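You operate a simulated robot arm through the tools that you are given. There is no shell and no other tool. Be economical: measure what you need, move in short steps, check, and stop when the job is done.

You are at the controls of a simulated robot arm. One attempt, no reset.

## Task
Change the blown fuse in the power box for a new one of the rating shown.
Fine: main switch off first and on last; old fuse in the BLOWN space; cover and drawer shut.

The check looks at the end state, three seconds after you hand in, the way a careful person would. Anything else that was tipped, shoved, dropped, spilled or broken makes it a failure. Lids that push on must go on centred and level and be pressed home; caps that screw on are set level and turned clockwise until they are tight.

## Robot
A 7-joint arm with a two-finger gripper, on a carriage that runs on a rail from [292, 917] to [-430, -1351] (x, y) and turns from -2.653 to 3.142 rad about z. Base frame: it is fixed where the carriage stands at the start and does not move with it; the origin is on the floor, on the carriage's upright axis, x ahead of it, y to its left, z up. Units: mm, rad, N and s.
Its first joint turns from -2.601 to 2.601 rad. Places, roughly: black dock switch [700, -1500, 1100]; blue dock switch [600, -1900, 1100]; first switch [900, -200, 800]; fourth switch [800, -500, 800]; fuse cover [900, -100, 900]; fuse drawer [900, 0, 700]; fuse holder [900, -100, 900]; main switch [1000, 100, 900]; power box [900, 0, 800]; reset button [1000, 0, 900]; second switch [800, -300, 800]; space for blown fuses [900, -100, 600]; third switch [800, -400, 800]; white dock switch [600, -1700, 1100]. Payload 2.45 kg.
Tool frame: the origin (TCP) lies between the finger pads and is the grasp point; the fingertips stand 26 mm ahead of it; z points along the fingers, y is the line along which they close. The gripper opens to 96 mm. The gripper's body begins 69 mm behind the TCP.
Orientation is that of the tool frame in the base frame, as a unit quaternion [x, y, z, w]. With the fingers straight down and closing along the base's y, the tool's x points along the base's -x, its y along +y and its z along -z.

## Interface
- The arm moves only by the tool move_arm. Its arguments are lists of equal length, an entry for each row: "translation": the shift along the base's x, y, z in cm, a list of three; "rot": the turn, a rotation vector about the base's x, y, z in rad, a list of three; "fingers": the gripper command, from -1 (fully open) to 1 (shut), values between in proportion. In form: {"translation": [[dx, dy, dz], ...], "rot": [[ax, ay, az], ...], "fingers": [fingers, ...]}. A call has 1 to 8 rows; each row shifts and turns the commanded pose from where the row before left it. Each row takes 0.2 s and may step no farther than 50 mm and 0.15 rad from the row before; otherwise, or with a gripper value out of range, the whole call is refused. Where a pose cannot be reached the arm comes as near as it can. A force on the tool above 40 N (or 10 N above the force at the start of the call, whichever is more), or a blocked arm, ends the call early, and 0.2 s more pass. The fingers move at their own pace and stop on an object; they squeeze with about 30 N. The grip force told is the motor's: it shows also when the fingers shut on nothing. Time passes only in rows, and 0.2 s behind the last, so rows that do not move let the fingers close. It gives the time, the measured TCP pose, the force on the tool (base axes), the opening and the grip force at its end, in the units of the frame above (readings bear some noise), with the torque about the TCP (base axes, N m) and any sound that the robot's microphone picked up.
- Cameras (640 x 400 px; columns grow to the right, rows downward): "scene" is now at [33.3, 138.7, 1578.1]; the picture's right is [-0.36, -0.93, 0.00], its down [-0.61, 0.24, -0.76] and it looks along [0.70, -0.27, -0.65] (base axes); focal length 274 px, centre (320, 200). "wrist" rides on the gripper at [82, 3, -98] in the tool frame; the picture's right is [-0.04, 1.00, 0.00], its down [-0.73, -0.03, -0.68] and it looks along [-0.68, -0.03, 0.73] (tool axes); focal length 256 px, centre (320, 200). There is no depth. A picture from a camera that has moved, and an enlarged one, comes with that camera's place and axes in the base frame and with its lens.
- capture(camera): a new picture of that camera. No time passes.
- lift_body(by): slides the trunk up (or, below 0, down) by that many mm; the arm and the scene camera ride with it, the base frame stays. It gives what a move gives, with no picture.
- drive_base(legs): drives the robot by 1 to 6 legs, each [ahead, left, turn to the left] in mm, mm and rad, along the robot's own axes; the way and the turn of a leg run together, so that a leg with both is an arc; at most 1500 mm and 3.142 rad a leg. The arm and the cameras ride along, it lands a little off, and it stops where it bumps. It keeps to its track: a leg is cut to what the track allows. It gives what a move gives.
- aim_head(pan, tilt): turns the head with the scene camera to pan (to the left, within 2.705 rad either way) and tilt (down, from -0.506 to 1.204), counted from straight ahead of the robot. It gives what a move gives.
- zoom(camera, box): a new picture of the part [left, top, right, bottom] of that camera's present view, enlarged. No time passes.
- sign_off(): hands the job in; it is judged then, once.

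Go step by step. Nothing tells you exact positions but the pictures and the camera data: compare them with the known pose of the tool, close in by small moves and look again before you grip or let go. The budget is 120 turns and 90 pictures, counting those below and the enlarged ones. Unless the task says otherwise, let go and move clear before handing in, and close with one line.

The tools are called after "Emit:" as a command line: name --argument value ..., lists and objects as JSON in quotes. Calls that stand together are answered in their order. move_arm: Moves the arm, as the interface text tells. Its arguments: {"type":"object","properties":{"translation":{"type":"array","items":{"type":"array","items":{"type":"number"}}},"rot":{"type":"array","items":{"type":"array","items":{"type":"number"}}},"fingers":{"type":"array","items":{"type":"number"}}},"required":["translation","rot","fingers"]} The other tools are called the same way: lift_body (by) slides the trunk up or down; drive_base (legs) drives the base; aim_head (pan, tilt) turns the head that bears the scene camera; capture (camera) takes a picture; zoom (camera, box) takes an enlarged picture of a part of a camera's view; sign_off () hands the job in.

At the start:

```text
time: 0.0
eef_pos: [911.3, 59.1, 1237.8]
ee_rot: [-0.001, 1.0, 0.0, 0.001]
force: [-0.1, 1.0, 0.3]
torque: [0.01, 0.01, 0.01]
width: 96.2
grasp_force: 0.1
trunk travel left (down, up): [-575.0, 135.0]
robot x, y, heading: [1.4, 1.1, 0.001]
head pan, tilt: [-0.372, 0.714]
```

scene: 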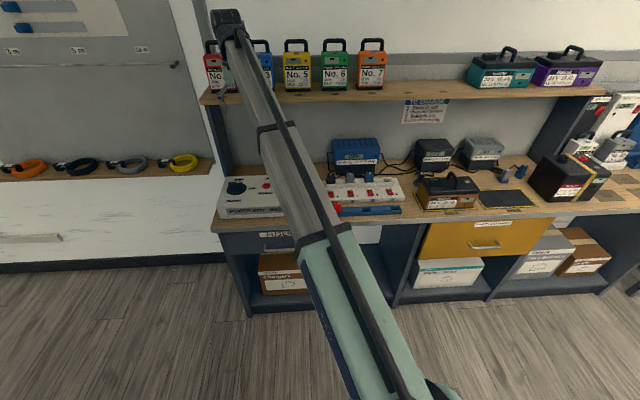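
wrist: 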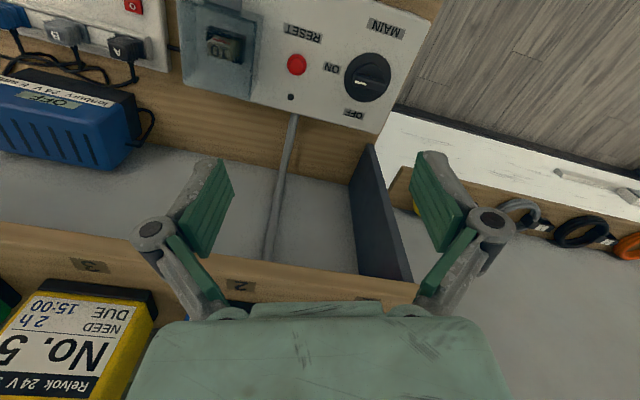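

I see the power box on the bench, with the main knob, reset, and covered fuse, and a drawer below. I'll look closer at it with both cameras.

Emit:
zoom --camera "wrist" --box '[160, 0, 420, 160]'

Emit:
zoom --camera "scene" --box '[200, 140, 440, 300]'

```text
2.46 times, centred on (290, 80) of wrist
camera zoom: at [830.0, 63.3, 1335.8], right [0.04, 1.0, 0.0], down [0.73, -0.03, 0.68], along [0.68, -0.03, -0.73], focal length 630 px, centre (394, 495)
```

zoom: 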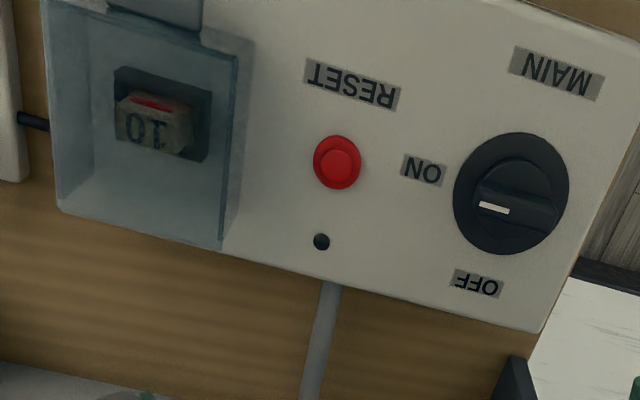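

```text
2.50 times, centred on (320, 220) of scene
camera zoom: at [33.3, 138.7, 1578.1], right [-0.36, -0.93, 0.0], down [-0.61, 0.24, -0.76], along [0.7, -0.27, -0.65], focal length 686 px, centre (320, 150)
```

zoom: 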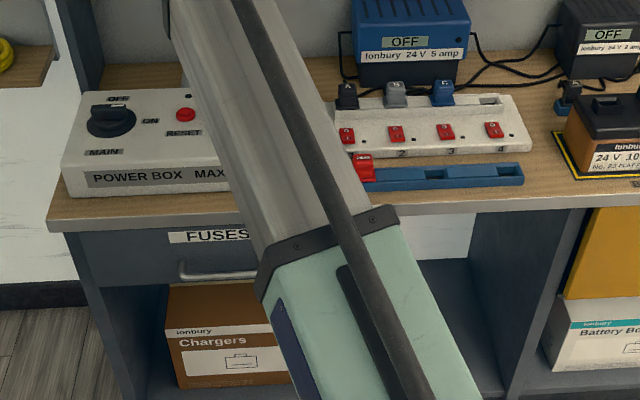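

Main is ON (mark points toward ON, -y; OFF is toward +x). The arm hides the front label, so I move it left to see it.

Emit:
move_arm --translation '[[-4, 4, 0], [-4, 4, 0], [-4, 4, 0], [-4, 4, 0], [-2, 4, 0], [0, 4, 0], [0, 4, 0], [0, 4, 0]]' --rot '[[0, 0, 0], [0, 0, 0], [0, 0, 0], [0, 0, 0], [0, 0, 0], [0, 0, 0], [0, 0, 0], [0, 0, 0]]' --fingers '[-1, -1, -1, -1, -1, -1, -1, -1]'

Emit:
capture --camera "scene"

Emit:
zoom --camera "scene" --box '[210, 150, 370, 250]'

```text
refused: row 1 steps farther than a row can; nothing moved
```

```text
85 pictures are left
camera scene: at [33.3, 138.7, 1578.1], right [-0.36, -0.93, 0.0], down [-0.61, 0.24, -0.76], along [0.7, -0.27, -0.65], focal length 274 px, centre (320, 200)
```

scene: 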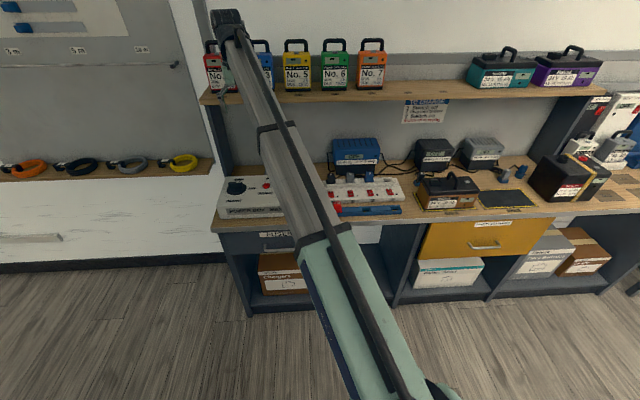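

```text
4.00 times, centred on (290, 200) of scene
camera zoom: at [33.3, 138.7, 1578.1], right [-0.36, -0.93, 0.0], down [-0.61, 0.24, -0.76], along [0.7, -0.27, -0.65], focal length 1097 px, centre (440, 200)
```

zoom: 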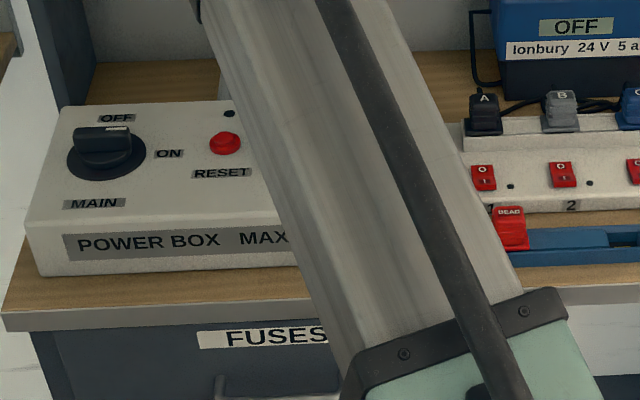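

Step too long; I retry with shorter rows.

Emit:
move_arm --translation '[[-3, 3.5, 0], [-3, 3.5, 0], [-3, 3.5, 0], [-3, 3.5, 0], [-3, 3.5, 0], [-3, 3.5, 0], [0, 4.5, 0], [0, 4.5, 0]]' --rot '[[0, 0, 0], [0, 0, 0], [0, 0, 0], [0, 0, 0], [0, 0, 0], [0, 0, 0], [0, 0, 0], [0, 0, 0]]' --fingers '[-1, -1, -1, -1, -1, -1, -1, -1]'

Emit:
zoom --camera "scene" --box '[210, 150, 370, 250]'

Emit:
capture --camera "wrist"

```text
time: 1.8
eef_pos: [744.1, 364.3, 1213.3]
ee_rot: [0.0, 1.0, 0.001, 0.0]
force: [-0.5, 0.5, 0.4]
torque: [-0.02, 0.0, 0.01]
width: 95.8
grasp_force: 0.1
out of reach, approached as far as the arm can: row 3, 4, 5, 6
trunk travel left (down, up): [-575.0, 135.0]
robot x, y, heading: [2.4, 1.0, -0.001]
head pan, tilt: [-0.372, 0.714]
```

```text
4.00 times, centred on (290, 200) of scene
camera zoom: at [33.6, 138.9, 1578.0], right [-0.36, -0.93, 0.0], down [-0.61, 0.24, -0.76], along [0.7, -0.27, -0.66], focal length 1097 px, centre (440, 200)
```

zoom: 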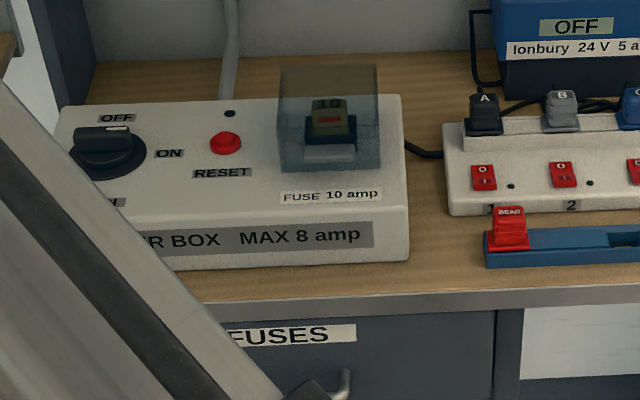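

```text
82 pictures are left
camera wrist: at [662.2, 367.3, 1312.3], right [0.04, 1.0, 0.0], down [0.73, -0.03, 0.68], along [0.68, -0.03, -0.73], focal length 256 px, centre (320, 200)
```

wrist: 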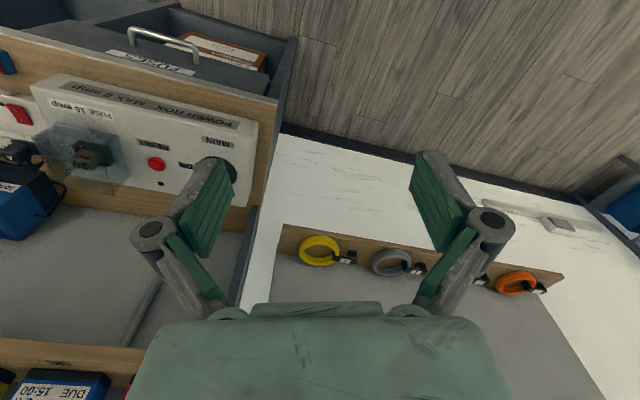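

The fuse must be 10 amp. The bench is turned about −0.308 rad in my frame (parallel to the rail), knob near (976, 137, 880). I square up to the bench and drive along it.

Emit:
drive_base --legs '[[0, 0, -0.308], [0, 300, 0]]'

Emit:
aim_head --pan 0 --tilt 0.8

Emit:
capture --camera "scene"

Emit:
capture --camera "wrist"

```text
time: 4.8
eef_pos: [909.1, 408.6, 1214.0]
ee_rot: [0.151, 0.988, 0.0, 0.0]
force: [0.0, -0.4, -0.2]
torque: [-0.01, 0.0, -0.01]
width: 95.9
grasp_force: 0.0
trunk travel left (down, up): [-575.0, 135.0]
robot x, y, heading: [92.4, 283.3, -0.304]
head pan, tilt: [-0.372, 0.714]
```

```text
time: 5.7
eef_pos: [908.4, 409.3, 1214.4]
ee_rot: [0.15, 0.989, 0.0, 0.0]
force: [-0.5, 0.7, -0.7]
torque: [0.01, -0.04, -0.02]
width: 96.1
grasp_force: 0.0
trunk travel left (down, up): [-575.0, 135.0]
robot x, y, heading: [86.0, 285.7, -0.307]
head pan, tilt: [0.0, 0.799]
```

```text
81 pictures are left
camera scene: at [175.4, 436.2, 1571.0], right [-0.3, -0.95, 0.0], down [-0.68, 0.22, -0.7], along [0.67, -0.21, -0.72], focal length 274 px, centre (320, 200)
```

scene: 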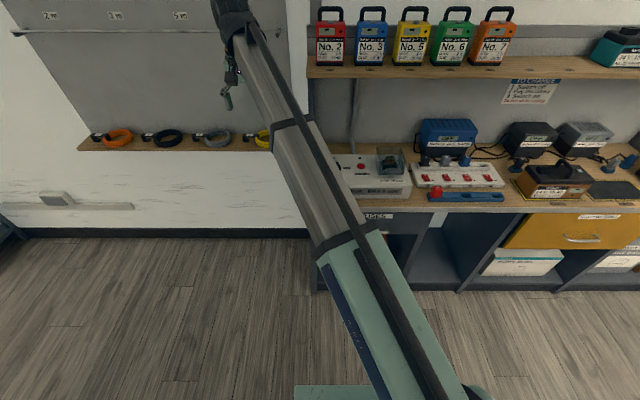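

```text
80 pictures are left
camera wrist: at [831.8, 436.6, 1312.5], right [0.34, 0.94, 0.0], down [0.69, -0.25, 0.68], along [0.64, -0.23, -0.73], focal length 256 px, centre (320, 200)
```

wrist: 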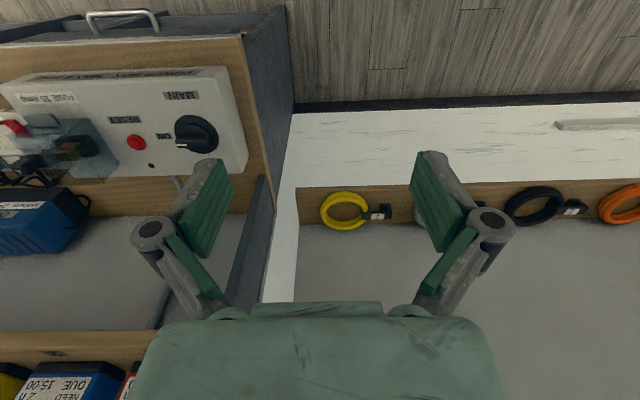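

Knob confirmed near (973, 142, 880). I go above it while turning the tool −90° so that the fingers close across the knob's bar.

Emit:
move_arm --translation '[[0.82, -3.35, -2], [0.82, -3.35, -2], [0.82, -3.35, -2], [0.82, -3.35, -2], [0.82, -3.35, -2], [0.82, -3.35, -2], [0.82, -3.35, -2], [0.82, -3.35, -2]]' --rot '[[0, 0, -0.142], [0, 0, -0.142], [0, 0, -0.142], [0, 0, -0.142], [0, 0, -0.142], [0, 0, -0.142], [0, 0, -0.142], [0, 0, -0.142]]' --fingers '[-0.2, -0.2, -0.2, -0.2, -0.2, -0.2, -0.2, -0.2]'

Emit:
move_arm --translation '[[0, 0, -2], [0, 0, -2], [0, 0, -2], [0, 0, 0]]' --rot '[[0, 0, -0.145], [0, 0, -0.145], [0, 0, -0.145], [0, 0, 0]]' --fingers '[-0.2, -0.2, -0.2, -0.2]'

Emit:
capture --camera "wrist"

Emit:
zoom --camera "scene" --box '[300, 100, 460, 200]'

```text
time: 7.5
eef_pos: [975.1, 140.2, 1054.5]
ee_rot: [0.661, 0.751, 0.0, 0.0]
force: [-1.1, 0.9, -0.1]
torque: [-0.03, 0.0, -0.01]
width: 57.6
grasp_force: 0.0
trunk travel left (down, up): [-575.0, 135.0]
robot x, y, heading: [93.4, 285.5, -0.301]
head pan, tilt: [0.0, 0.799]
```

```text
time: 8.5
eef_pos: [974.6, 140.9, 993.6]
ee_rot: [0.807, 0.591, 0.0, 0.0]
force: [0.5, -0.2, 0.9]
torque: [-0.01, 0.02, -0.03]
width: 57.6
grasp_force: 0.1
trunk travel left (down, up): [-575.0, 135.0]
robot x, y, heading: [91.9, 283.4, -0.303]
head pan, tilt: [0.0, 0.799]
```

```text
79 pictures are left
camera wrist: at [1001.3, 217.9, 1091.8], right [0.94, -0.34, 0.0], down [-0.25, -0.69, 0.68], along [-0.23, -0.64, -0.73], focal length 256 px, centre (320, 200)
```

wrist: 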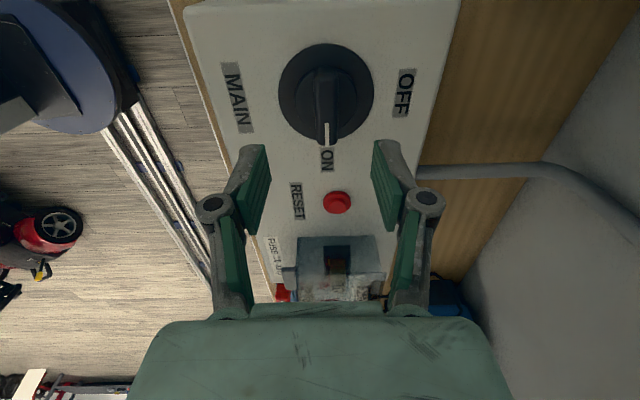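

```text
4.00 times, centred on (380, 150) of scene
camera zoom: at [175.5, 436.2, 1571.0], right [-0.3, -0.95, 0.0], down [-0.68, 0.21, -0.7], along [0.67, -0.21, -0.72], focal length 1097 px, centre (80, 400)
```

zoom: 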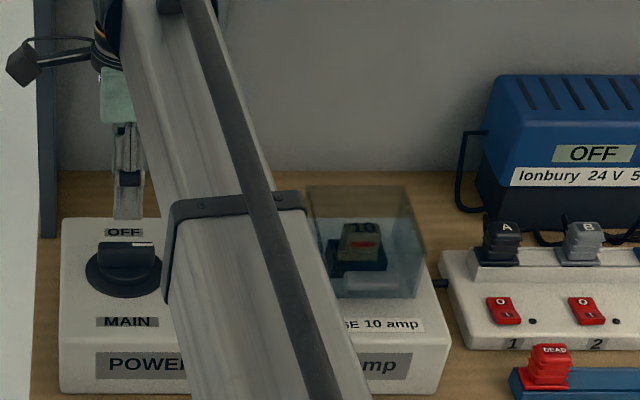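

The bar lines up with the fingers. I descend, tips around the bar, and look again.

Emit:
move_arm --translation '[[0.2, -0.1, -2], [0, 0, -2], [0, 0, -2], [0, 0, -1], [0, 0, 0]]' --rot '[[0, 0, 0], [0, 0, 0], [0, 0, 0], [0, 0, 0], [0, 0, 0]]' --fingers '[-0.2, -0.2, -0.2, -0.2, -0.2]'

Emit:
capture --camera "wrist"

Emit:
zoom --camera "scene" --box '[300, 120, 460, 220]'

```text
time: 9.7
eef_pos: [976.9, 139.3, 924.4]
ee_rot: [0.806, 0.591, 0.0, -0.001]
force: [-0.2, -0.3, -0.7]
torque: [0.0, -0.03, -0.01]
width: 57.5
grasp_force: 0.1
trunk travel left (down, up): [-575.0, 135.0]
robot x, y, heading: [89.3, 282.3, -0.304]
head pan, tilt: [0.0, 0.799]
```

```text
77 pictures are left
camera wrist: at [1003.6, 216.0, 1022.1], right [0.94, -0.34, 0.0], down [-0.25, -0.69, 0.68], along [-0.23, -0.64, -0.73], focal length 256 px, centre (320, 200)
```

wrist: 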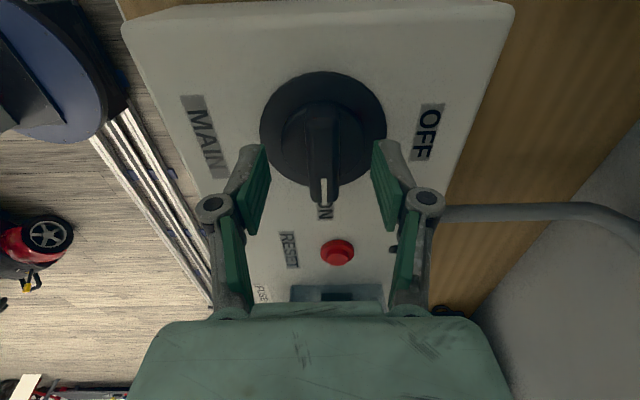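

```text
4.00 times, centred on (380, 170) of scene
camera zoom: at [175.4, 436.2, 1571.0], right [-0.3, -0.95, 0.0], down [-0.68, 0.21, -0.7], along [0.67, -0.21, -0.72], focal length 1097 px, centre (80, 320)
```

zoom: 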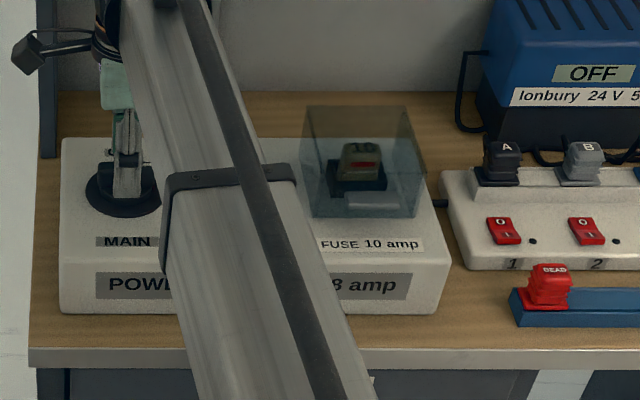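

Bar top is about 899 and disc about 862. I go down 20 mm more and close.

Emit:
move_arm --translation '[[0, 0, -1], [0, 0, -1], [0, 0, 0], [0, 0, 0], [0, 0, 0], [0, 0, 0]]' --rot '[[0, 0, 0], [0, 0, 0], [0, 0, 0], [0, 0, 0], [0, 0, 0], [0, 0, 0]]' --fingers '[-0.2, -0.2, 0.3, 0.8, 1, 1]'

Emit:
capture --camera "wrist"

```text
time: 11.1
eef_pos: [978.9, 138.6, 904.9]
ee_rot: [0.807, 0.591, 0.001, 0.003]
force: [19.5, -3.9, 9.6]
torque: [-0.21, -0.28, 0.03]
width: 17.3
grasp_force: 43.3
trunk travel left (down, up): [-575.0, 135.0]
robot x, y, heading: [91.2, 286.7, -0.298]
head pan, tilt: [0.0, 0.799]
```

```text
75 pictures are left
camera wrist: at [1005.1, 215.9, 1003.2], right [0.94, -0.34, 0.0], down [-0.25, -0.69, 0.68], along [-0.23, -0.64, -0.73], focal length 256 px, centre (320, 200)
```

wrist: 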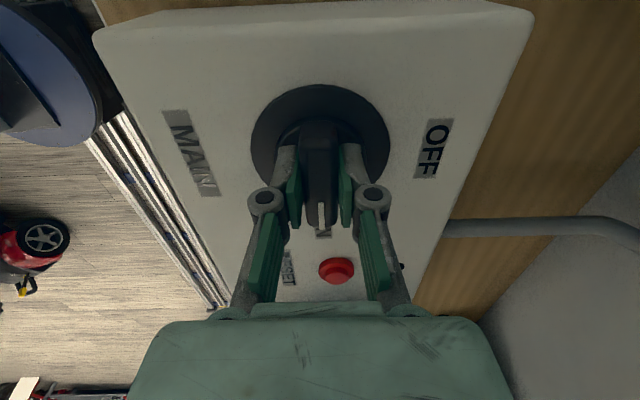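

Gripped on the bar, centred. I ease the side force and turn +90° (counter-clockwise) toward OFF.

Emit:
move_arm --translation '[[0.2, 0, -0.1], [0, 0, 0], [0, 0, 0], [0, 0, 0], [0, 0, 0], [0, 0, 0]]' --rot '[[0, 0, 0], [0, 0, 0.14], [0, 0, 0.14], [0, 0, 0.14], [0, 0, 0.14], [0, 0, 0.14]]' --fingers '[1, 1, 1, 1, 1, 1]'

```text
time: 12.5
eef_pos: [977.9, 139.3, 904.2]
ee_rot: [0.555, 0.832, 0.0, 0.001]
force: [6.6, -13.2, 22.7]
torque: [0.27, 0.12, -0.02]
width: 17.2
grasp_force: 42.7
trunk travel left (down, up): [-575.0, 135.0]
robot x, y, heading: [91.0, 286.9, -0.304]
head pan, tilt: [0.0, 0.799]
```

Emit:
move_arm --translation '[[0, 0, 0.1], [0, 0, 0], [0, 0, 0], [0, 0, 0], [0, 0, 0], [0, 0, 0], [0, 0, 0]]' --rot '[[0, 0, 0.145], [0, 0, 0.145], [0, 0, 0.145], [0, 0, 0.145], [0, 0, 0.145], [0, 0, 0.145], [0, 0, 0]]' --fingers '[1, 1, 1, 1, 1, 1, 1]'

Emit:
capture --camera "wrist"

```text
time: 14.1
eef_pos: [976.5, 137.7, 904.2]
ee_rot: [0.152, 0.988, 0.0, -0.001]
force: [-4.9, -15.6, 9.4]
torque: [-0.34, -0.18, -0.16]
width: 17.4
grasp_force: 43.2
trunk travel left (down, up): [-575.0, 135.0]
robot x, y, heading: [87.6, 283.2, -0.304]
head pan, tilt: [0.0, 0.799]
```

```text
74 pictures are left
camera wrist: at [899.8, 166.0, 1003.1], right [0.34, 0.94, 0.0], down [0.69, -0.25, 0.68], along [0.64, -0.23, -0.73], focal length 256 px, centre (320, 200)
```

wrist: 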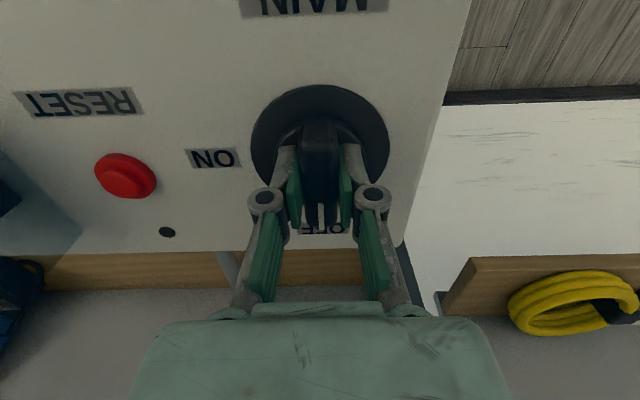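

The mark points to OFF. I release, rise, and move over to look at the fuse cover.

Emit:
move_arm --translation '[[0, 0, 0], [0, 0, 0], [0, 0, 3], [0, 0, 4], [0, 0, 4], [0, 0, 4]]' --rot '[[0, 0, 0], [0, 0, 0], [0, 0, 0], [0, 0, 0], [0, 0, 0], [0, 0, 0]]' --fingers '[0.2, -0.3, -0.3, -0.3, -0.3, -0.3]'

Emit:
move_arm --translation '[[-1.5, -3.5, 0], [-1.5, -3.5, 0], [-1.5, -3.5, 0], [-1.5, -3.5, 0], [-1.5, -3.5, 0], [-1.5, -3.5, 0], [0, 0, 0]]' --rot '[[0, 0, 0], [0, 0, 0], [0, 0, 0], [0, 0, 0], [0, 0, 0], [0, 0, 0], [0, 0, 0]]' --fingers '[-0.3, -0.3, -0.3, -0.3, -0.3, -0.3, -0.3]'

Emit:
capture --camera "wrist"

Emit:
zoom --camera "scene" --box '[310, 110, 470, 210]'

```text
time: 15.5
eef_pos: [978.7, 140.1, 1053.1]
ee_rot: [0.151, 0.988, 0.001, -0.001]
force: [0.5, 1.0, -0.1]
torque: [-0.01, 0.04, 0.01]
width: 62.5
grasp_force: 0.1
trunk travel left (down, up): [-575.0, 135.0]
robot x, y, heading: [89.9, 284.8, -0.307]
head pan, tilt: [0.0, 0.799]
```

```text
time: 17.1
eef_pos: [889.4, -69.1, 1056.4]
ee_rot: [0.153, 0.988, 0.0, 0.0]
force: [-0.3, -0.4, -0.6]
torque: [0.07, 0.03, 0.04]
width: 62.2
grasp_force: 0.0
trunk travel left (down, up): [-575.0, 135.0]
robot x, y, heading: [90.1, 283.4, -0.301]
head pan, tilt: [0.0, 0.799]
```

```text
73 pictures are left
camera wrist: at [812.1, -41.2, 1153.8], right [0.34, 0.94, 0.0], down [0.69, -0.25, 0.68], along [0.64, -0.23, -0.73], focal length 256 px, centre (320, 200)
```

wrist: 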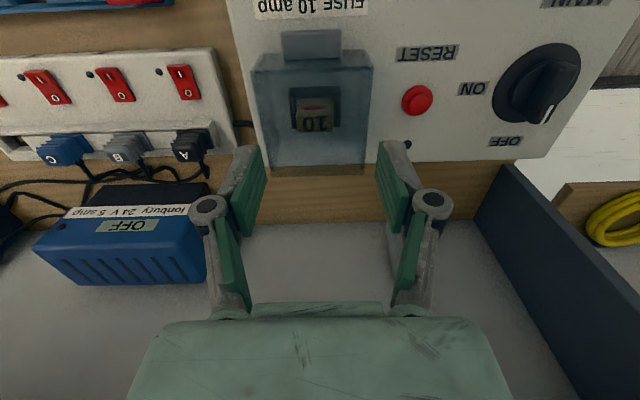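

```text
4.00 times, centred on (390, 160) of scene
camera zoom: at [175.3, 436.0, 1571.1], right [-0.3, -0.95, 0.0], down [-0.68, 0.21, -0.7], along [0.67, -0.21, -0.72], focal length 1097 px, centre (40, 360)
```

zoom: 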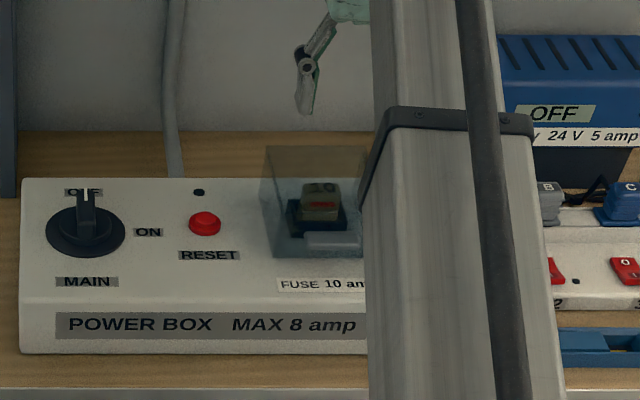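

Emit:
zoom --camera "wrist" --box '[230, 0, 400, 180]'

Emit:
zoom --camera "scene" --box '[365, 140, 413, 170]'

```text
2.22 times, centred on (315, 90) of wrist
camera zoom: at [812.1, -41.2, 1153.8], right [0.34, 0.94, 0.0], down [0.69, -0.25, 0.68], along [0.64, -0.23, -0.73], focal length 569 px, centre (331, 444)
```

zoom: 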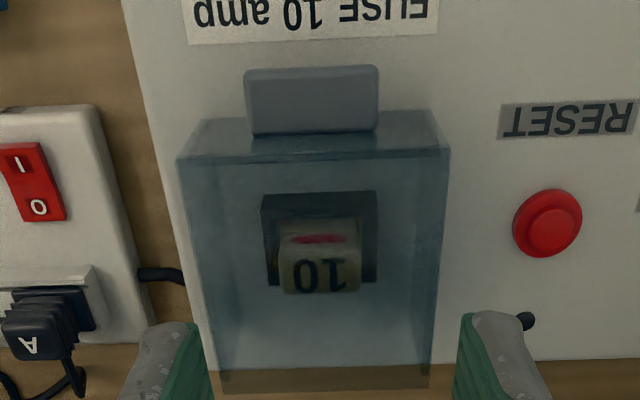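

```text
13.33 times, centred on (389, 155) of scene
camera zoom: at [175.3, 436.0, 1571.1], right [-0.3, -0.95, 0.0], down [-0.68, 0.21, -0.7], along [0.67, -0.21, -0.72], focal length 3657 px, centre (-600, 800)
```

zoom: 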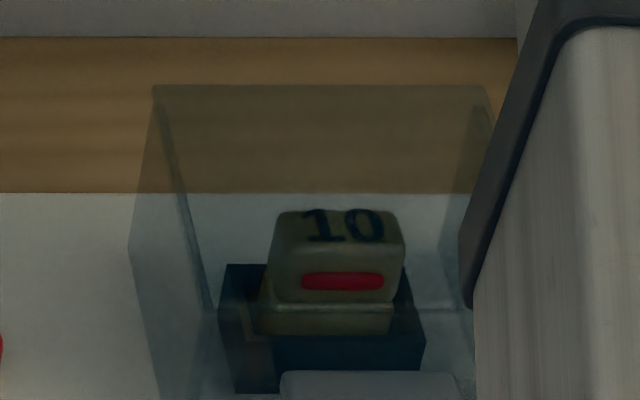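

Cover: a clear box about d 855–970 mm along the bench-normal, hinged at the rear, with a pull tab at its front near (857, −62, 910). I pitch the tool forward 45° to take the tab by its sides and keep the hand away from the shelf.

Emit:
move_arm --translation '[[-1.24, 0.39, -1.4], [-1.24, 0.39, -1.4], [-1.24, 0.39, -1.4], [-1.24, 0.39, -1.4], [-1.24, 0.39, -1.4], [-1.24, 0.39, -1.4], [0, 0, 0]]' --rot '[[-0.0423, -0.1334, 0], [-0.0423, -0.1334, 0], [-0.0423, -0.1334, 0], [-0.0423, -0.1334, 0], [-0.0423, -0.1334, 0], [-0.0423, -0.1334, 0], [0, 0, 0]]' --fingers '[-0.3, -0.5, -0.7, -0.7, -0.7, -0.7, -0.7]'

Emit:
capture --camera "wrist"

Emit:
capture --camera "scene"

```text
time: 18.7
eef_pos: [813.9, -46.5, 971.7]
ee_rot: [0.139, 0.902, -0.062, 0.403]
force: [0.3, 0.3, 1.0]
torque: [-0.02, 0.01, -0.03]
width: 81.6
grasp_force: 0.1
trunk travel left (down, up): [-575.0, 135.0]
robot x, y, heading: [93.5, 285.3, -0.304]
head pan, tilt: [0.0, 0.799]
```

```text
69 pictures are left
camera wrist: at [693.8, -4.3, 976.5], right [0.33, 0.94, 0.03], down [-0.02, -0.02, 1.0], along [0.94, -0.33, 0.02], focal length 256 px, centre (320, 200)
```

wrist: 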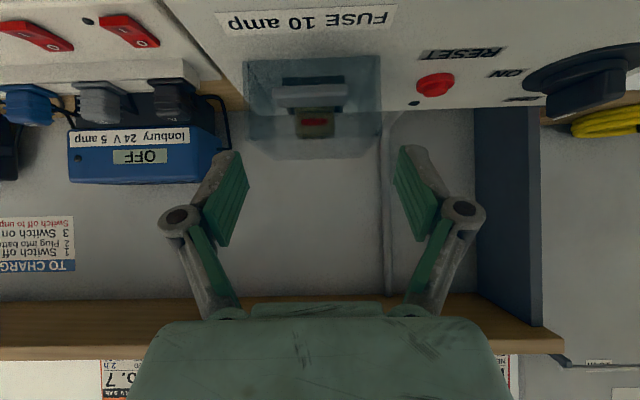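

```text
68 pictures are left
camera scene: at [175.2, 436.3, 1571.0], right [-0.3, -0.95, 0.0], down [-0.68, 0.21, -0.7], along [0.67, -0.21, -0.72], focal length 274 px, centre (320, 200)
```

scene: 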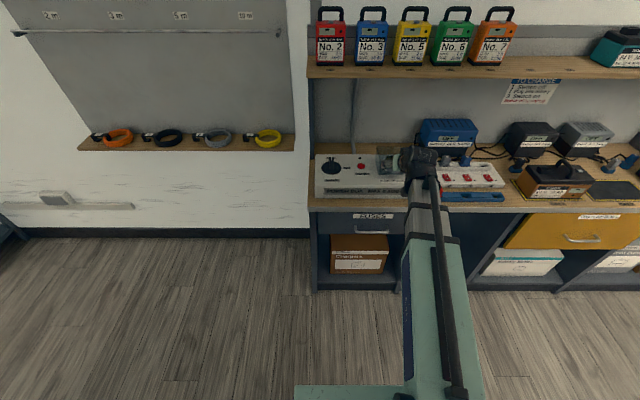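

Tab center confirmed: z≈909, about 6 mm to the right of the tool axis. I move in so the fingertips straddle it.

Emit:
move_arm --translation '[[0.95, -0.53, -1.6], [0.95, -0.53, -1.6], [0.95, -0.53, -1.7], [0, 0, 0]]' --rot '[[0, 0, 0], [0, 0, 0], [0, 0, 0], [0, 0, 0]]' --fingers '[-0.7, -0.7, -0.7, -0.7]'

Emit:
capture --camera "wrist"

```text
time: 19.7
eef_pos: [843.1, -61.6, 920.9]
ee_rot: [0.139, 0.902, -0.063, 0.403]
force: [-0.6, -0.2, -0.3]
torque: [-0.01, -0.01, -0.02]
width: 81.8
grasp_force: 0.1
trunk travel left (down, up): [-575.0, 135.0]
robot x, y, heading: [92.2, 285.2, -0.308]
head pan, tilt: [0.0, 0.799]
```

```text
67 pictures are left
camera wrist: at [722.5, -20.1, 926.2], right [0.33, 0.94, 0.03], down [-0.02, -0.02, 1.0], along [0.94, -0.33, 0.01], focal length 256 px, centre (320, 200)
```

wrist: 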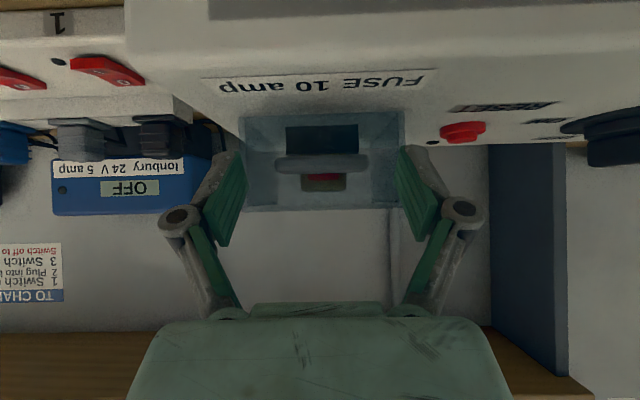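

The tab lies right between the fingertips. I close on it.

Emit:
move_arm --translation '[[0, 0, 0], [0, 0, 0], [0, 0, 0], [0, 0, 0]]' --rot '[[0, 0, 0], [0, 0, 0], [0, 0, 0], [0, 0, 0]]' --fingers '[-0.3, 0.2, 0.6, 0.6]'

Emit:
move_arm --translation '[[0, 0, 0.5], [0, 0, 0.5], [0.1, 0, 1], [0, 0, 0]]' --rot '[[0, 0, 0], [0, 0, 0], [0, 0, 0], [0, 0, 0]]' --fingers '[0.6, 0.6, 0.6, 0.6]'

Emit:
capture --camera "wrist"

```text
time: 20.7
eef_pos: [842.9, -61.8, 920.6]
ee_rot: [0.139, 0.902, -0.063, 0.403]
force: [-2.4, 7.2, -0.5]
torque: [0.42, 0.0, 0.01]
width: 49.1
grasp_force: 44.5
trunk travel left (down, up): [-575.0, 135.0]
robot x, y, heading: [91.2, 287.7, -0.304]
head pan, tilt: [0.0, 0.799]
```

```text
time: 21.7
eef_pos: [846.3, -61.1, 939.8]
ee_rot: [0.139, 0.903, -0.063, 0.402]
force: [17.1, 4.2, -15.6]
torque: [0.58, 0.94, 0.06]
width: 49.4
grasp_force: 45.1
trunk travel left (down, up): [-575.0, 135.0]
robot x, y, heading: [88.4, 286.7, -0.303]
head pan, tilt: [0.0, 0.799]
```

```text
66 pictures are left
camera wrist: at [726.0, -20.2, 944.7], right [0.33, 0.94, 0.03], down [-0.02, -0.02, 1.0], along [0.94, -0.33, 0.01], focal length 256 px, centre (320, 200)
```

wrist: 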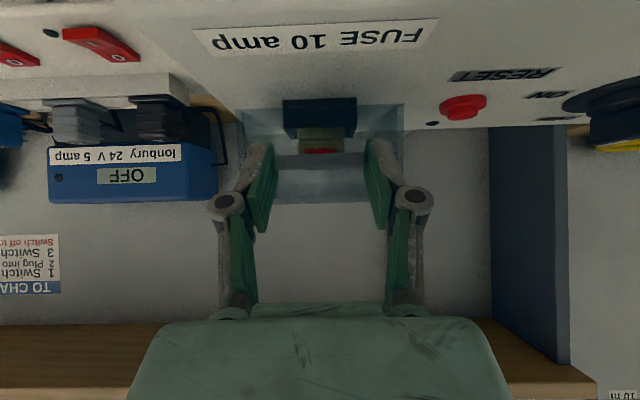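

The cover is swinging up about its rear-bottom edge. I follow that arc in steps.

Emit:
move_arm --translation '[[0.86, -0.27, 0.2], [0.7, -0.22, 1], [0.7, -0.22, 1], [0.85, -0.27, 0.87], [0.85, -0.27, 0.87], [0.98, -0.31, 0.7], [0.98, -0.31, 0.7], [0, 0, 0]]' --rot '[[0, 0, 0], [0, 0, 0], [0, 0, 0], [0, 0, 0], [0, 0, 0], [0, 0, 0], [0, 0, 0], [0, 0, 0]]' --fingers '[0.6, 0.6, 0.6, 0.6, 0.6, 0.6, 0.6, 0.6]'

Emit:
capture --camera "wrist"

```text
time: 23.5
eef_pos: [901.9, -79.1, 997.7]
ee_rot: [0.138, 0.902, -0.062, 0.403]
force: [-11.1, 19.1, 6.6]
torque: [0.72, 1.16, 0.18]
width: 49.6
grasp_force: 44.6
trunk travel left (down, up): [-575.0, 135.0]
robot x, y, heading: [91.1, 283.5, -0.301]
head pan, tilt: [0.0, 0.799]
```

```text
65 pictures are left
camera wrist: at [780.9, -37.8, 1001.3], right [0.33, 0.95, 0.03], down [-0.02, -0.02, 1.0], along [0.95, -0.33, 0.02], focal length 256 px, centre (320, 200)
```

wrist: 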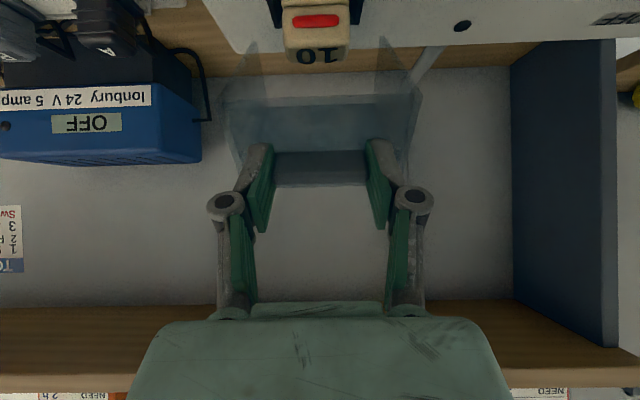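

Opening well, ~40°. I continue past vertical.

Emit:
move_arm --translation '[[1.13, -0.15, 0.5], [1.08, -0.25, 0.5], [1.15, -0.36, 0.31], [1.15, -0.36, 0.31], [1.18, -0.37, 0.1], [1.18, -0.37, 0.1], [0, 0, 0]]' --rot '[[0, 0, 0], [0, 0, 0], [0, 0, 0], [0, 0, 0], [0, 0, 0], [0, 0, 0], [0, 0, 0]]' --fingers '[0.6, 0.6, 0.6, 0.6, 0.6, 0.6, 0.6]'

Emit:
capture --camera "wrist"

```text
time: 25.1
eef_pos: [970.6, -101.4, 1017.3]
ee_rot: [0.139, 0.901, -0.063, 0.405]
force: [-2.4, -3.6, 30.1]
torque: [0.27, 0.2, -0.28]
width: 49.3
grasp_force: 45.3
trunk travel left (down, up): [-575.0, 135.0]
robot x, y, heading: [90.4, 285.7, -0.31]
head pan, tilt: [0.0, 0.799]
```

```text
64 pictures are left
camera wrist: at [849.8, -59.3, 1020.8], right [0.33, 0.94, 0.03], down [-0.03, -0.02, 1.0], along [0.94, -0.33, 0.02], focal length 256 px, centre (320, 200)
```

wrist: 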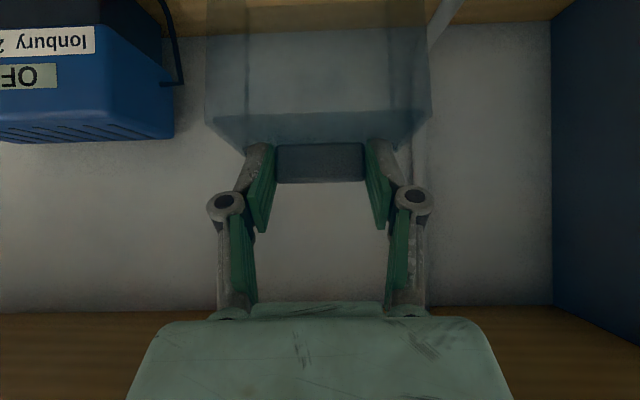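

Emit:
move_arm --translation '[[1.18, -0.37, 0.4], [1.18, -0.37, -0.1], [1.14, -0.36, -0.3], [1.14, -0.36, -0.35], [1.07, -0.34, -0.5], [1.07, -0.34, -0.5], [0, 0, 0]]' --rot '[[0, 0, 0], [0, 0, 0], [0, 0, 0], [0, 0, 0], [0, 0, 0], [0, 0, 0], [0, 0, 0]]' --fingers '[0.6, 0.6, 0.6, 0.6, 0.6, 0.6, 0.6]'

Emit:
capture --camera "wrist"

Emit:
zoom --camera "scene" --box '[310, 100, 470, 200]'

```text
time: 26.7
eef_pos: [1041.4, -123.6, 1001.4]
ee_rot: [0.139, 0.902, -0.063, 0.404]
force: [-4.0, -13.4, 10.0]
torque: [0.16, 0.74, 0.26]
width: 50.6
grasp_force: 45.0
trunk travel left (down, up): [-575.0, 135.0]
robot x, y, heading: [92.9, 282.9, -0.304]
head pan, tilt: [0.0, 0.799]
```

```text
63 pictures are left
camera wrist: at [919.8, -81.6, 1005.4], right [0.33, 0.94, 0.03], down [-0.03, -0.02, 1.0], along [0.94, -0.33, 0.02], focal length 256 px, centre (320, 200)
```

wrist: 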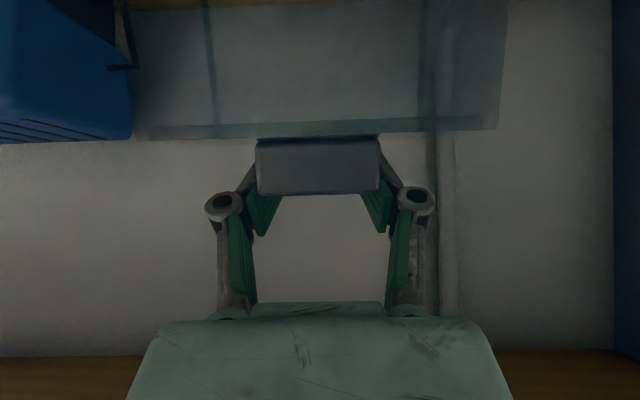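

```text
4.00 times, centred on (390, 150) of scene
camera zoom: at [173.8, 435.1, 1571.3], right [-0.3, -0.95, 0.0], down [-0.68, 0.22, -0.7], along [0.67, -0.21, -0.72], focal length 1097 px, centre (40, 400)
```

zoom: 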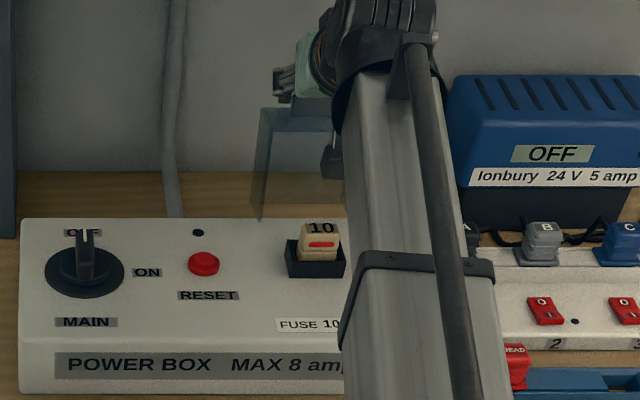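

Emit:
move_arm --translation '[[0.95, -0.3, -0.6], [0.95, -0.3, -0.7], [0, 0, 0]]' --rot '[[0, 0, 0], [0, 0, 0], [0, 0, 0]]' --fingers '[0.6, 0.6, 0.6]'

```text
time: 27.5
eef_pos: [1055.1, -126.6, 991.5]
ee_rot: [0.138, 0.902, -0.063, 0.405]
force: [-20.3, 0.4, 26.5]
torque: [-0.05, 0.68, 0.07]
width: 38.0
grasp_force: 44.9
trunk travel left (down, up): [-575.0, 135.0]
robot x, y, heading: [93.8, 283.8, -0.301]
head pan, tilt: [0.0, 0.799]
```

The hinge has reached its stop (force rises, fingers slipping past the tab). I open and back away along the tool axis.

Emit:
move_arm --translation '[[0, 0, 0.3], [0, 0, 0], [-1.5, 0.5, 1.5], [-2, 0.6, 2], [-2.5, 0.8, 2], [0, 0, 0]]' --rot '[[0, 0, 0], [0, 0, 0], [0, 0, 0], [0, 0, 0], [0, 0, 0], [0, 0, 0]]' --fingers '[0, -0.6, -0.7, -0.7, -0.7, -0.7]'

Emit:
capture --camera "wrist"

```text
time: 28.9
eef_pos: [999.3, -109.7, 1044.7]
ee_rot: [0.139, 0.903, -0.063, 0.403]
force: [0.1, 0.5, -0.6]
torque: [-0.02, 0.0, 0.02]
width: 81.6
grasp_force: 0.1
trunk travel left (down, up): [-575.0, 135.0]
robot x, y, heading: [89.5, 285.5, -0.298]
head pan, tilt: [0.0, 0.799]
```

```text
61 pictures are left
camera wrist: at [877.8, -67.6, 1049.4], right [0.33, 0.94, 0.03], down [-0.02, -0.02, 1.0], along [0.94, -0.33, 0.01], focal length 256 px, centre (320, 200)
```

wrist: 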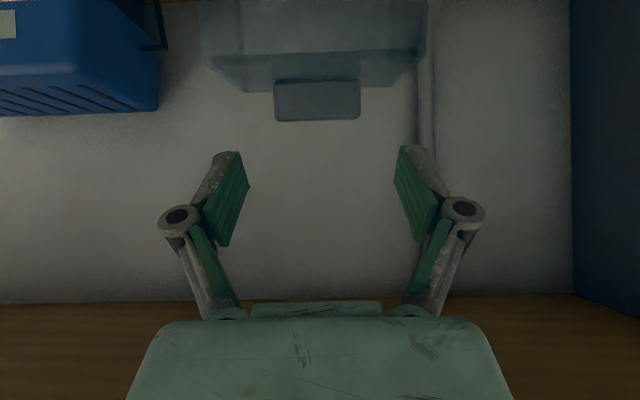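

The cover stays open. I bring the tool back upright and over the fuse.

Emit:
move_arm --translation '[[-2.2, 0.7, 0.5], [-2.2, 0.7, 0.5], [-2.2, 0.7, 0], [-2.2, 0.7, 0], [-1.5, 0.5, 0], [0, 0, 0], [0, 0, 0]]' --rot '[[0.0423, 0.1334, 0], [0.0423, 0.1334, 0], [0.0423, 0.1334, 0], [0.0423, 0.1334, 0], [0.0423, 0.1334, 0], [0.0423, 0.1334, 0], [0, 0, 0]]' --fingers '[-0.6, -0.4, -0.3, -0.3, -0.3, -0.3, -0.3]'

Emit:
capture --camera "wrist"

Emit:
zoom --camera "scene" --box '[310, 100, 470, 200]'

```text
time: 30.5
eef_pos: [895.0, -77.3, 1054.3]
ee_rot: [0.151, 0.988, 0.0, -0.001]
force: [0.7, 0.5, 0.5]
torque: [0.0, 0.0, -0.02]
width: 62.4
grasp_force: 0.0
trunk travel left (down, up): [-575.0, 135.0]
robot x, y, heading: [88.5, 285.6, -0.301]
head pan, tilt: [0.0, 0.799]
```

```text
60 pictures are left
camera wrist: at [818.2, -48.7, 1151.9], right [0.34, 0.94, 0.0], down [0.69, -0.25, 0.68], along [0.64, -0.23, -0.74], focal length 256 px, centre (320, 200)
```

wrist: 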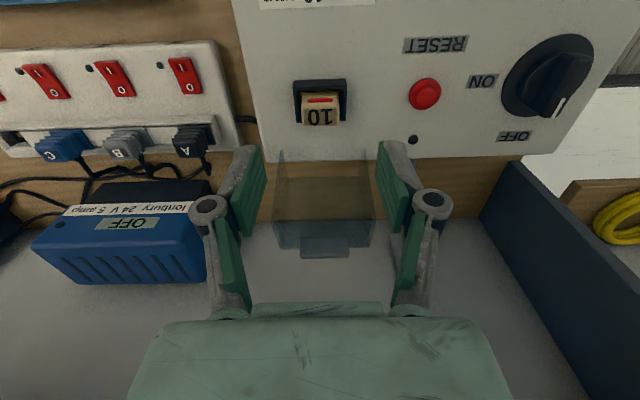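

```text
4.00 times, centred on (390, 150) of scene
camera zoom: at [175.7, 436.1, 1571.0], right [-0.3, -0.95, 0.0], down [-0.68, 0.21, -0.7], along [0.67, -0.21, -0.72], focal length 1097 px, centre (40, 400)
```

zoom: 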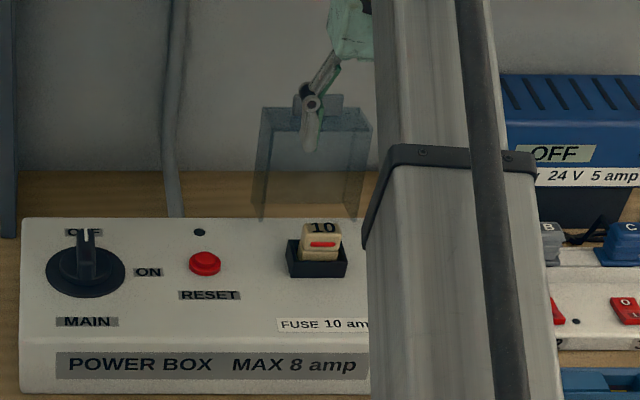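

Emit:
move_arm --translation '[[0.8, -0.3, -3], [0.8, -0.3, -3], [0, 0, 0]]' --rot '[[0, 0, 0], [0, 0, 0], [0, 0, 0]]' --fingers '[-0.3, -0.3, -0.3]'

Emit:
zoom --camera "wrist" --box '[220, 40, 420, 240]'

```text
time: 31.3
eef_pos: [910.4, -81.1, 994.1]
ee_rot: [0.153, 0.988, -0.001, -0.001]
force: [0.1, 0.0, 0.3]
torque: [-0.02, 0.0, 0.04]
width: 62.0
grasp_force: 0.0
trunk travel left (down, up): [-575.0, 135.0]
robot x, y, heading: [89.0, 288.7, -0.303]
head pan, tilt: [0.0, 0.799]
```

```text
2.00 times, centred on (320, 140) of wrist
camera zoom: at [833.3, -53.7, 1093.1], right [0.34, 0.94, 0.0], down [0.69, -0.25, 0.68], along [0.64, -0.23, -0.73], focal length 512 px, centre (320, 320)
```

zoom: 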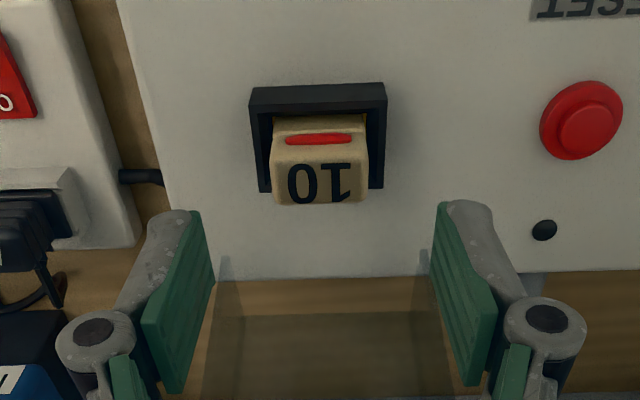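

Fuse is about 37×22 mm at d≈900, top z≈918. I centre over it and lower the fingers either side.

Emit:
move_arm --translation '[[0.67, -0.21, -2], [0, 0, -2], [0, 0, -1.6], [0, 0, 0]]' --rot '[[0, 0, 0], [0, 0, 0], [0, 0, 0], [0, 0, 0]]' --fingers '[-0.3, -0.3, -0.3, -0.3]'

Emit:
capture --camera "wrist"

Emit:
zoom --camera "scene" --box '[350, 120, 430, 170]'

```text
time: 32.3
eef_pos: [918.4, -81.9, 938.4]
ee_rot: [0.152, 0.988, -0.001, 0.0]
force: [-0.3, 0.4, 0.2]
torque: [-0.03, -0.03, 0.0]
width: 62.2
grasp_force: 0.0
trunk travel left (down, up): [-575.0, 135.0]
robot x, y, heading: [91.8, 287.4, -0.304]
head pan, tilt: [0.0, 0.799]
```

```text
57 pictures are left
camera wrist: at [841.6, -54.3, 1037.4], right [0.34, 0.94, 0.0], down [0.69, -0.25, 0.68], along [0.64, -0.23, -0.73], focal length 256 px, centre (320, 200)
```

wrist: 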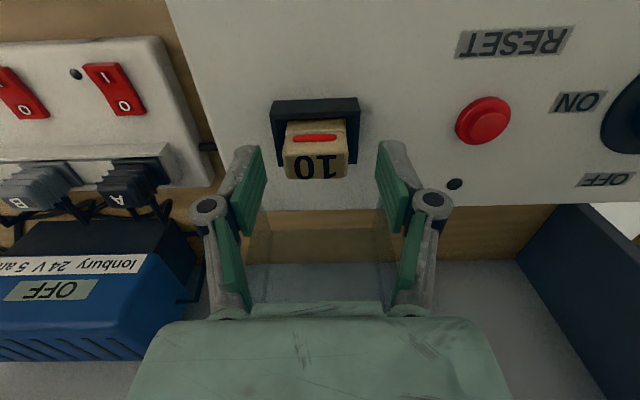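

```text
8.00 times, centred on (390, 145) of scene
camera zoom: at [175.5, 436.2, 1571.0], right [-0.3, -0.95, 0.0], down [-0.68, 0.21, -0.7], along [0.67, -0.21, -0.72], focal length 2194 px, centre (-240, 640)
```

zoom: 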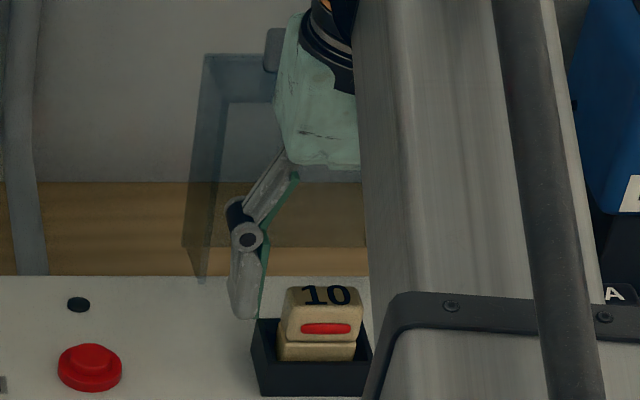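

Emit:
move_arm --translation '[[0.2, -0.3, -0.8], [0, 0, -0.8], [0, 0, 0], [0, 0, 0], [0, 0, 0], [0, 0, 0]]' --rot '[[0, 0, 0], [0, 0, 0], [0, 0, 0], [0, 0, 0], [0, 0, 0], [0, 0, 0]]' --fingers '[-0.3, -0.3, 0, 0.6, 0.8, 0.8]'

Emit:
capture --camera "wrist"

```text
time: 33.7
eef_pos: [919.9, -86.2, 923.7]
ee_rot: [0.153, 0.988, 0.0, 0.0]
force: [0.0, -0.1, 0.3]
torque: [-0.01, 0.03, 0.02]
width: 35.0
grasp_force: 29.8
trunk travel left (down, up): [-575.0, 135.0]
robot x, y, heading: [90.0, 285.7, -0.304]
head pan, tilt: [0.0, 0.799]
```

```text
55 pictures are left
camera wrist: at [843.3, -58.6, 1021.5], right [0.34, 0.94, 0.0], down [0.69, -0.25, 0.68], along [0.64, -0.23, -0.73], focal length 256 px, centre (320, 200)
```

wrist: 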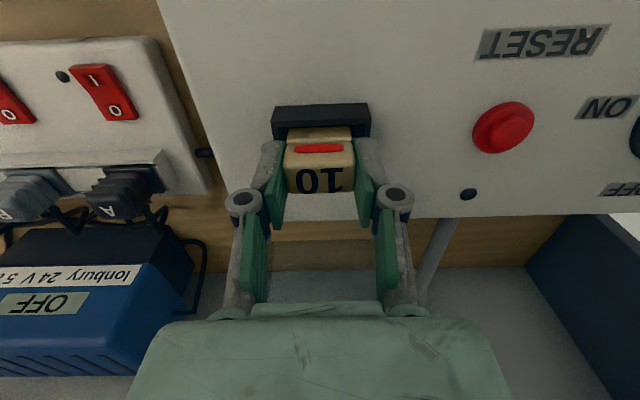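

Gripped well at (920, −86, 923.7). Now I pull it straight up.

Emit:
move_arm --translation '[[0, 0, 0.5], [0, 0, 1], [0, 0, 2], [0, 0, 3], [0, 0, 3], [0, 0, 2]]' --rot '[[0, 0, 0], [0, 0, 0], [0, 0, 0], [0, 0, 0], [0, 0, 0], [0, 0, 0]]' --fingers '[1, 1, 1, 1, 1, 1]'

Emit:
capture --camera "wrist"

```text
time: 35.1
eef_pos: [921.1, -87.1, 1038.1]
ee_rot: [0.153, 0.988, -0.001, 0.0]
force: [0.2, -0.2, -0.2]
torque: [0.0, 0.01, 0.01]
width: 35.0
grasp_force: 30.0
trunk travel left (down, up): [-575.0, 135.0]
robot x, y, heading: [90.7, 282.9, -0.302]
head pan, tilt: [0.0, 0.799]
```

```text
54 pictures are left
camera wrist: at [843.4, -58.0, 1135.9], right [0.34, 0.94, 0.0], down [0.69, -0.25, 0.68], along [0.64, -0.23, -0.73], focal length 256 px, centre (320, 200)
```

wrist: 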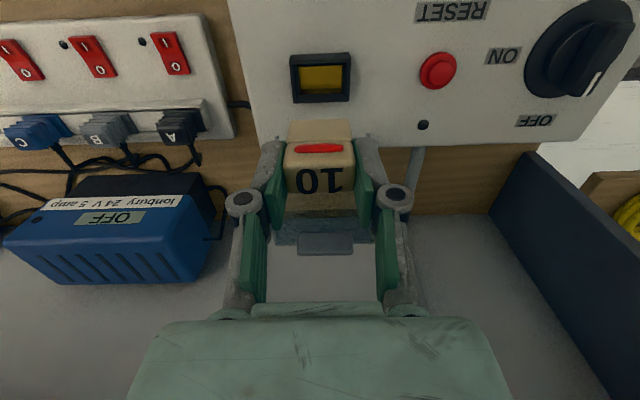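

The fuse comes out freely. The BLOWN space is in the closed drawer, and I need the gripper to open it, so I park the fuse back in its holder for now.

Emit:
move_arm --translation '[[0, 0, -3], [0, 0, -3], [0, 0, -2], [0, 0, -1], [0, 0, -1], [0, 0, -1], [0, 0, -0.4], [0, 0, 0]]' --rot '[[0, 0, 0], [0, 0, 0], [0, 0, 0], [0, 0, 0], [0, 0, 0], [0, 0, 0], [0, 0, 0], [0, 0, 0]]' --fingers '[1, 1, 1, 1, 1, 1, 1, 1]'

```text
time: 36.9
eef_pos: [920.1, -85.3, 923.3]
ee_rot: [0.152, 0.988, 0.0, 0.0]
force: [-0.1, -0.9, -1.0]
torque: [0.01, 0.0, -0.03]
width: 34.6
grasp_force: 29.8
trunk travel left (down, up): [-575.0, 135.0]
robot x, y, heading: [91.8, 287.3, -0.301]
head pan, tilt: [0.0, 0.799]
```

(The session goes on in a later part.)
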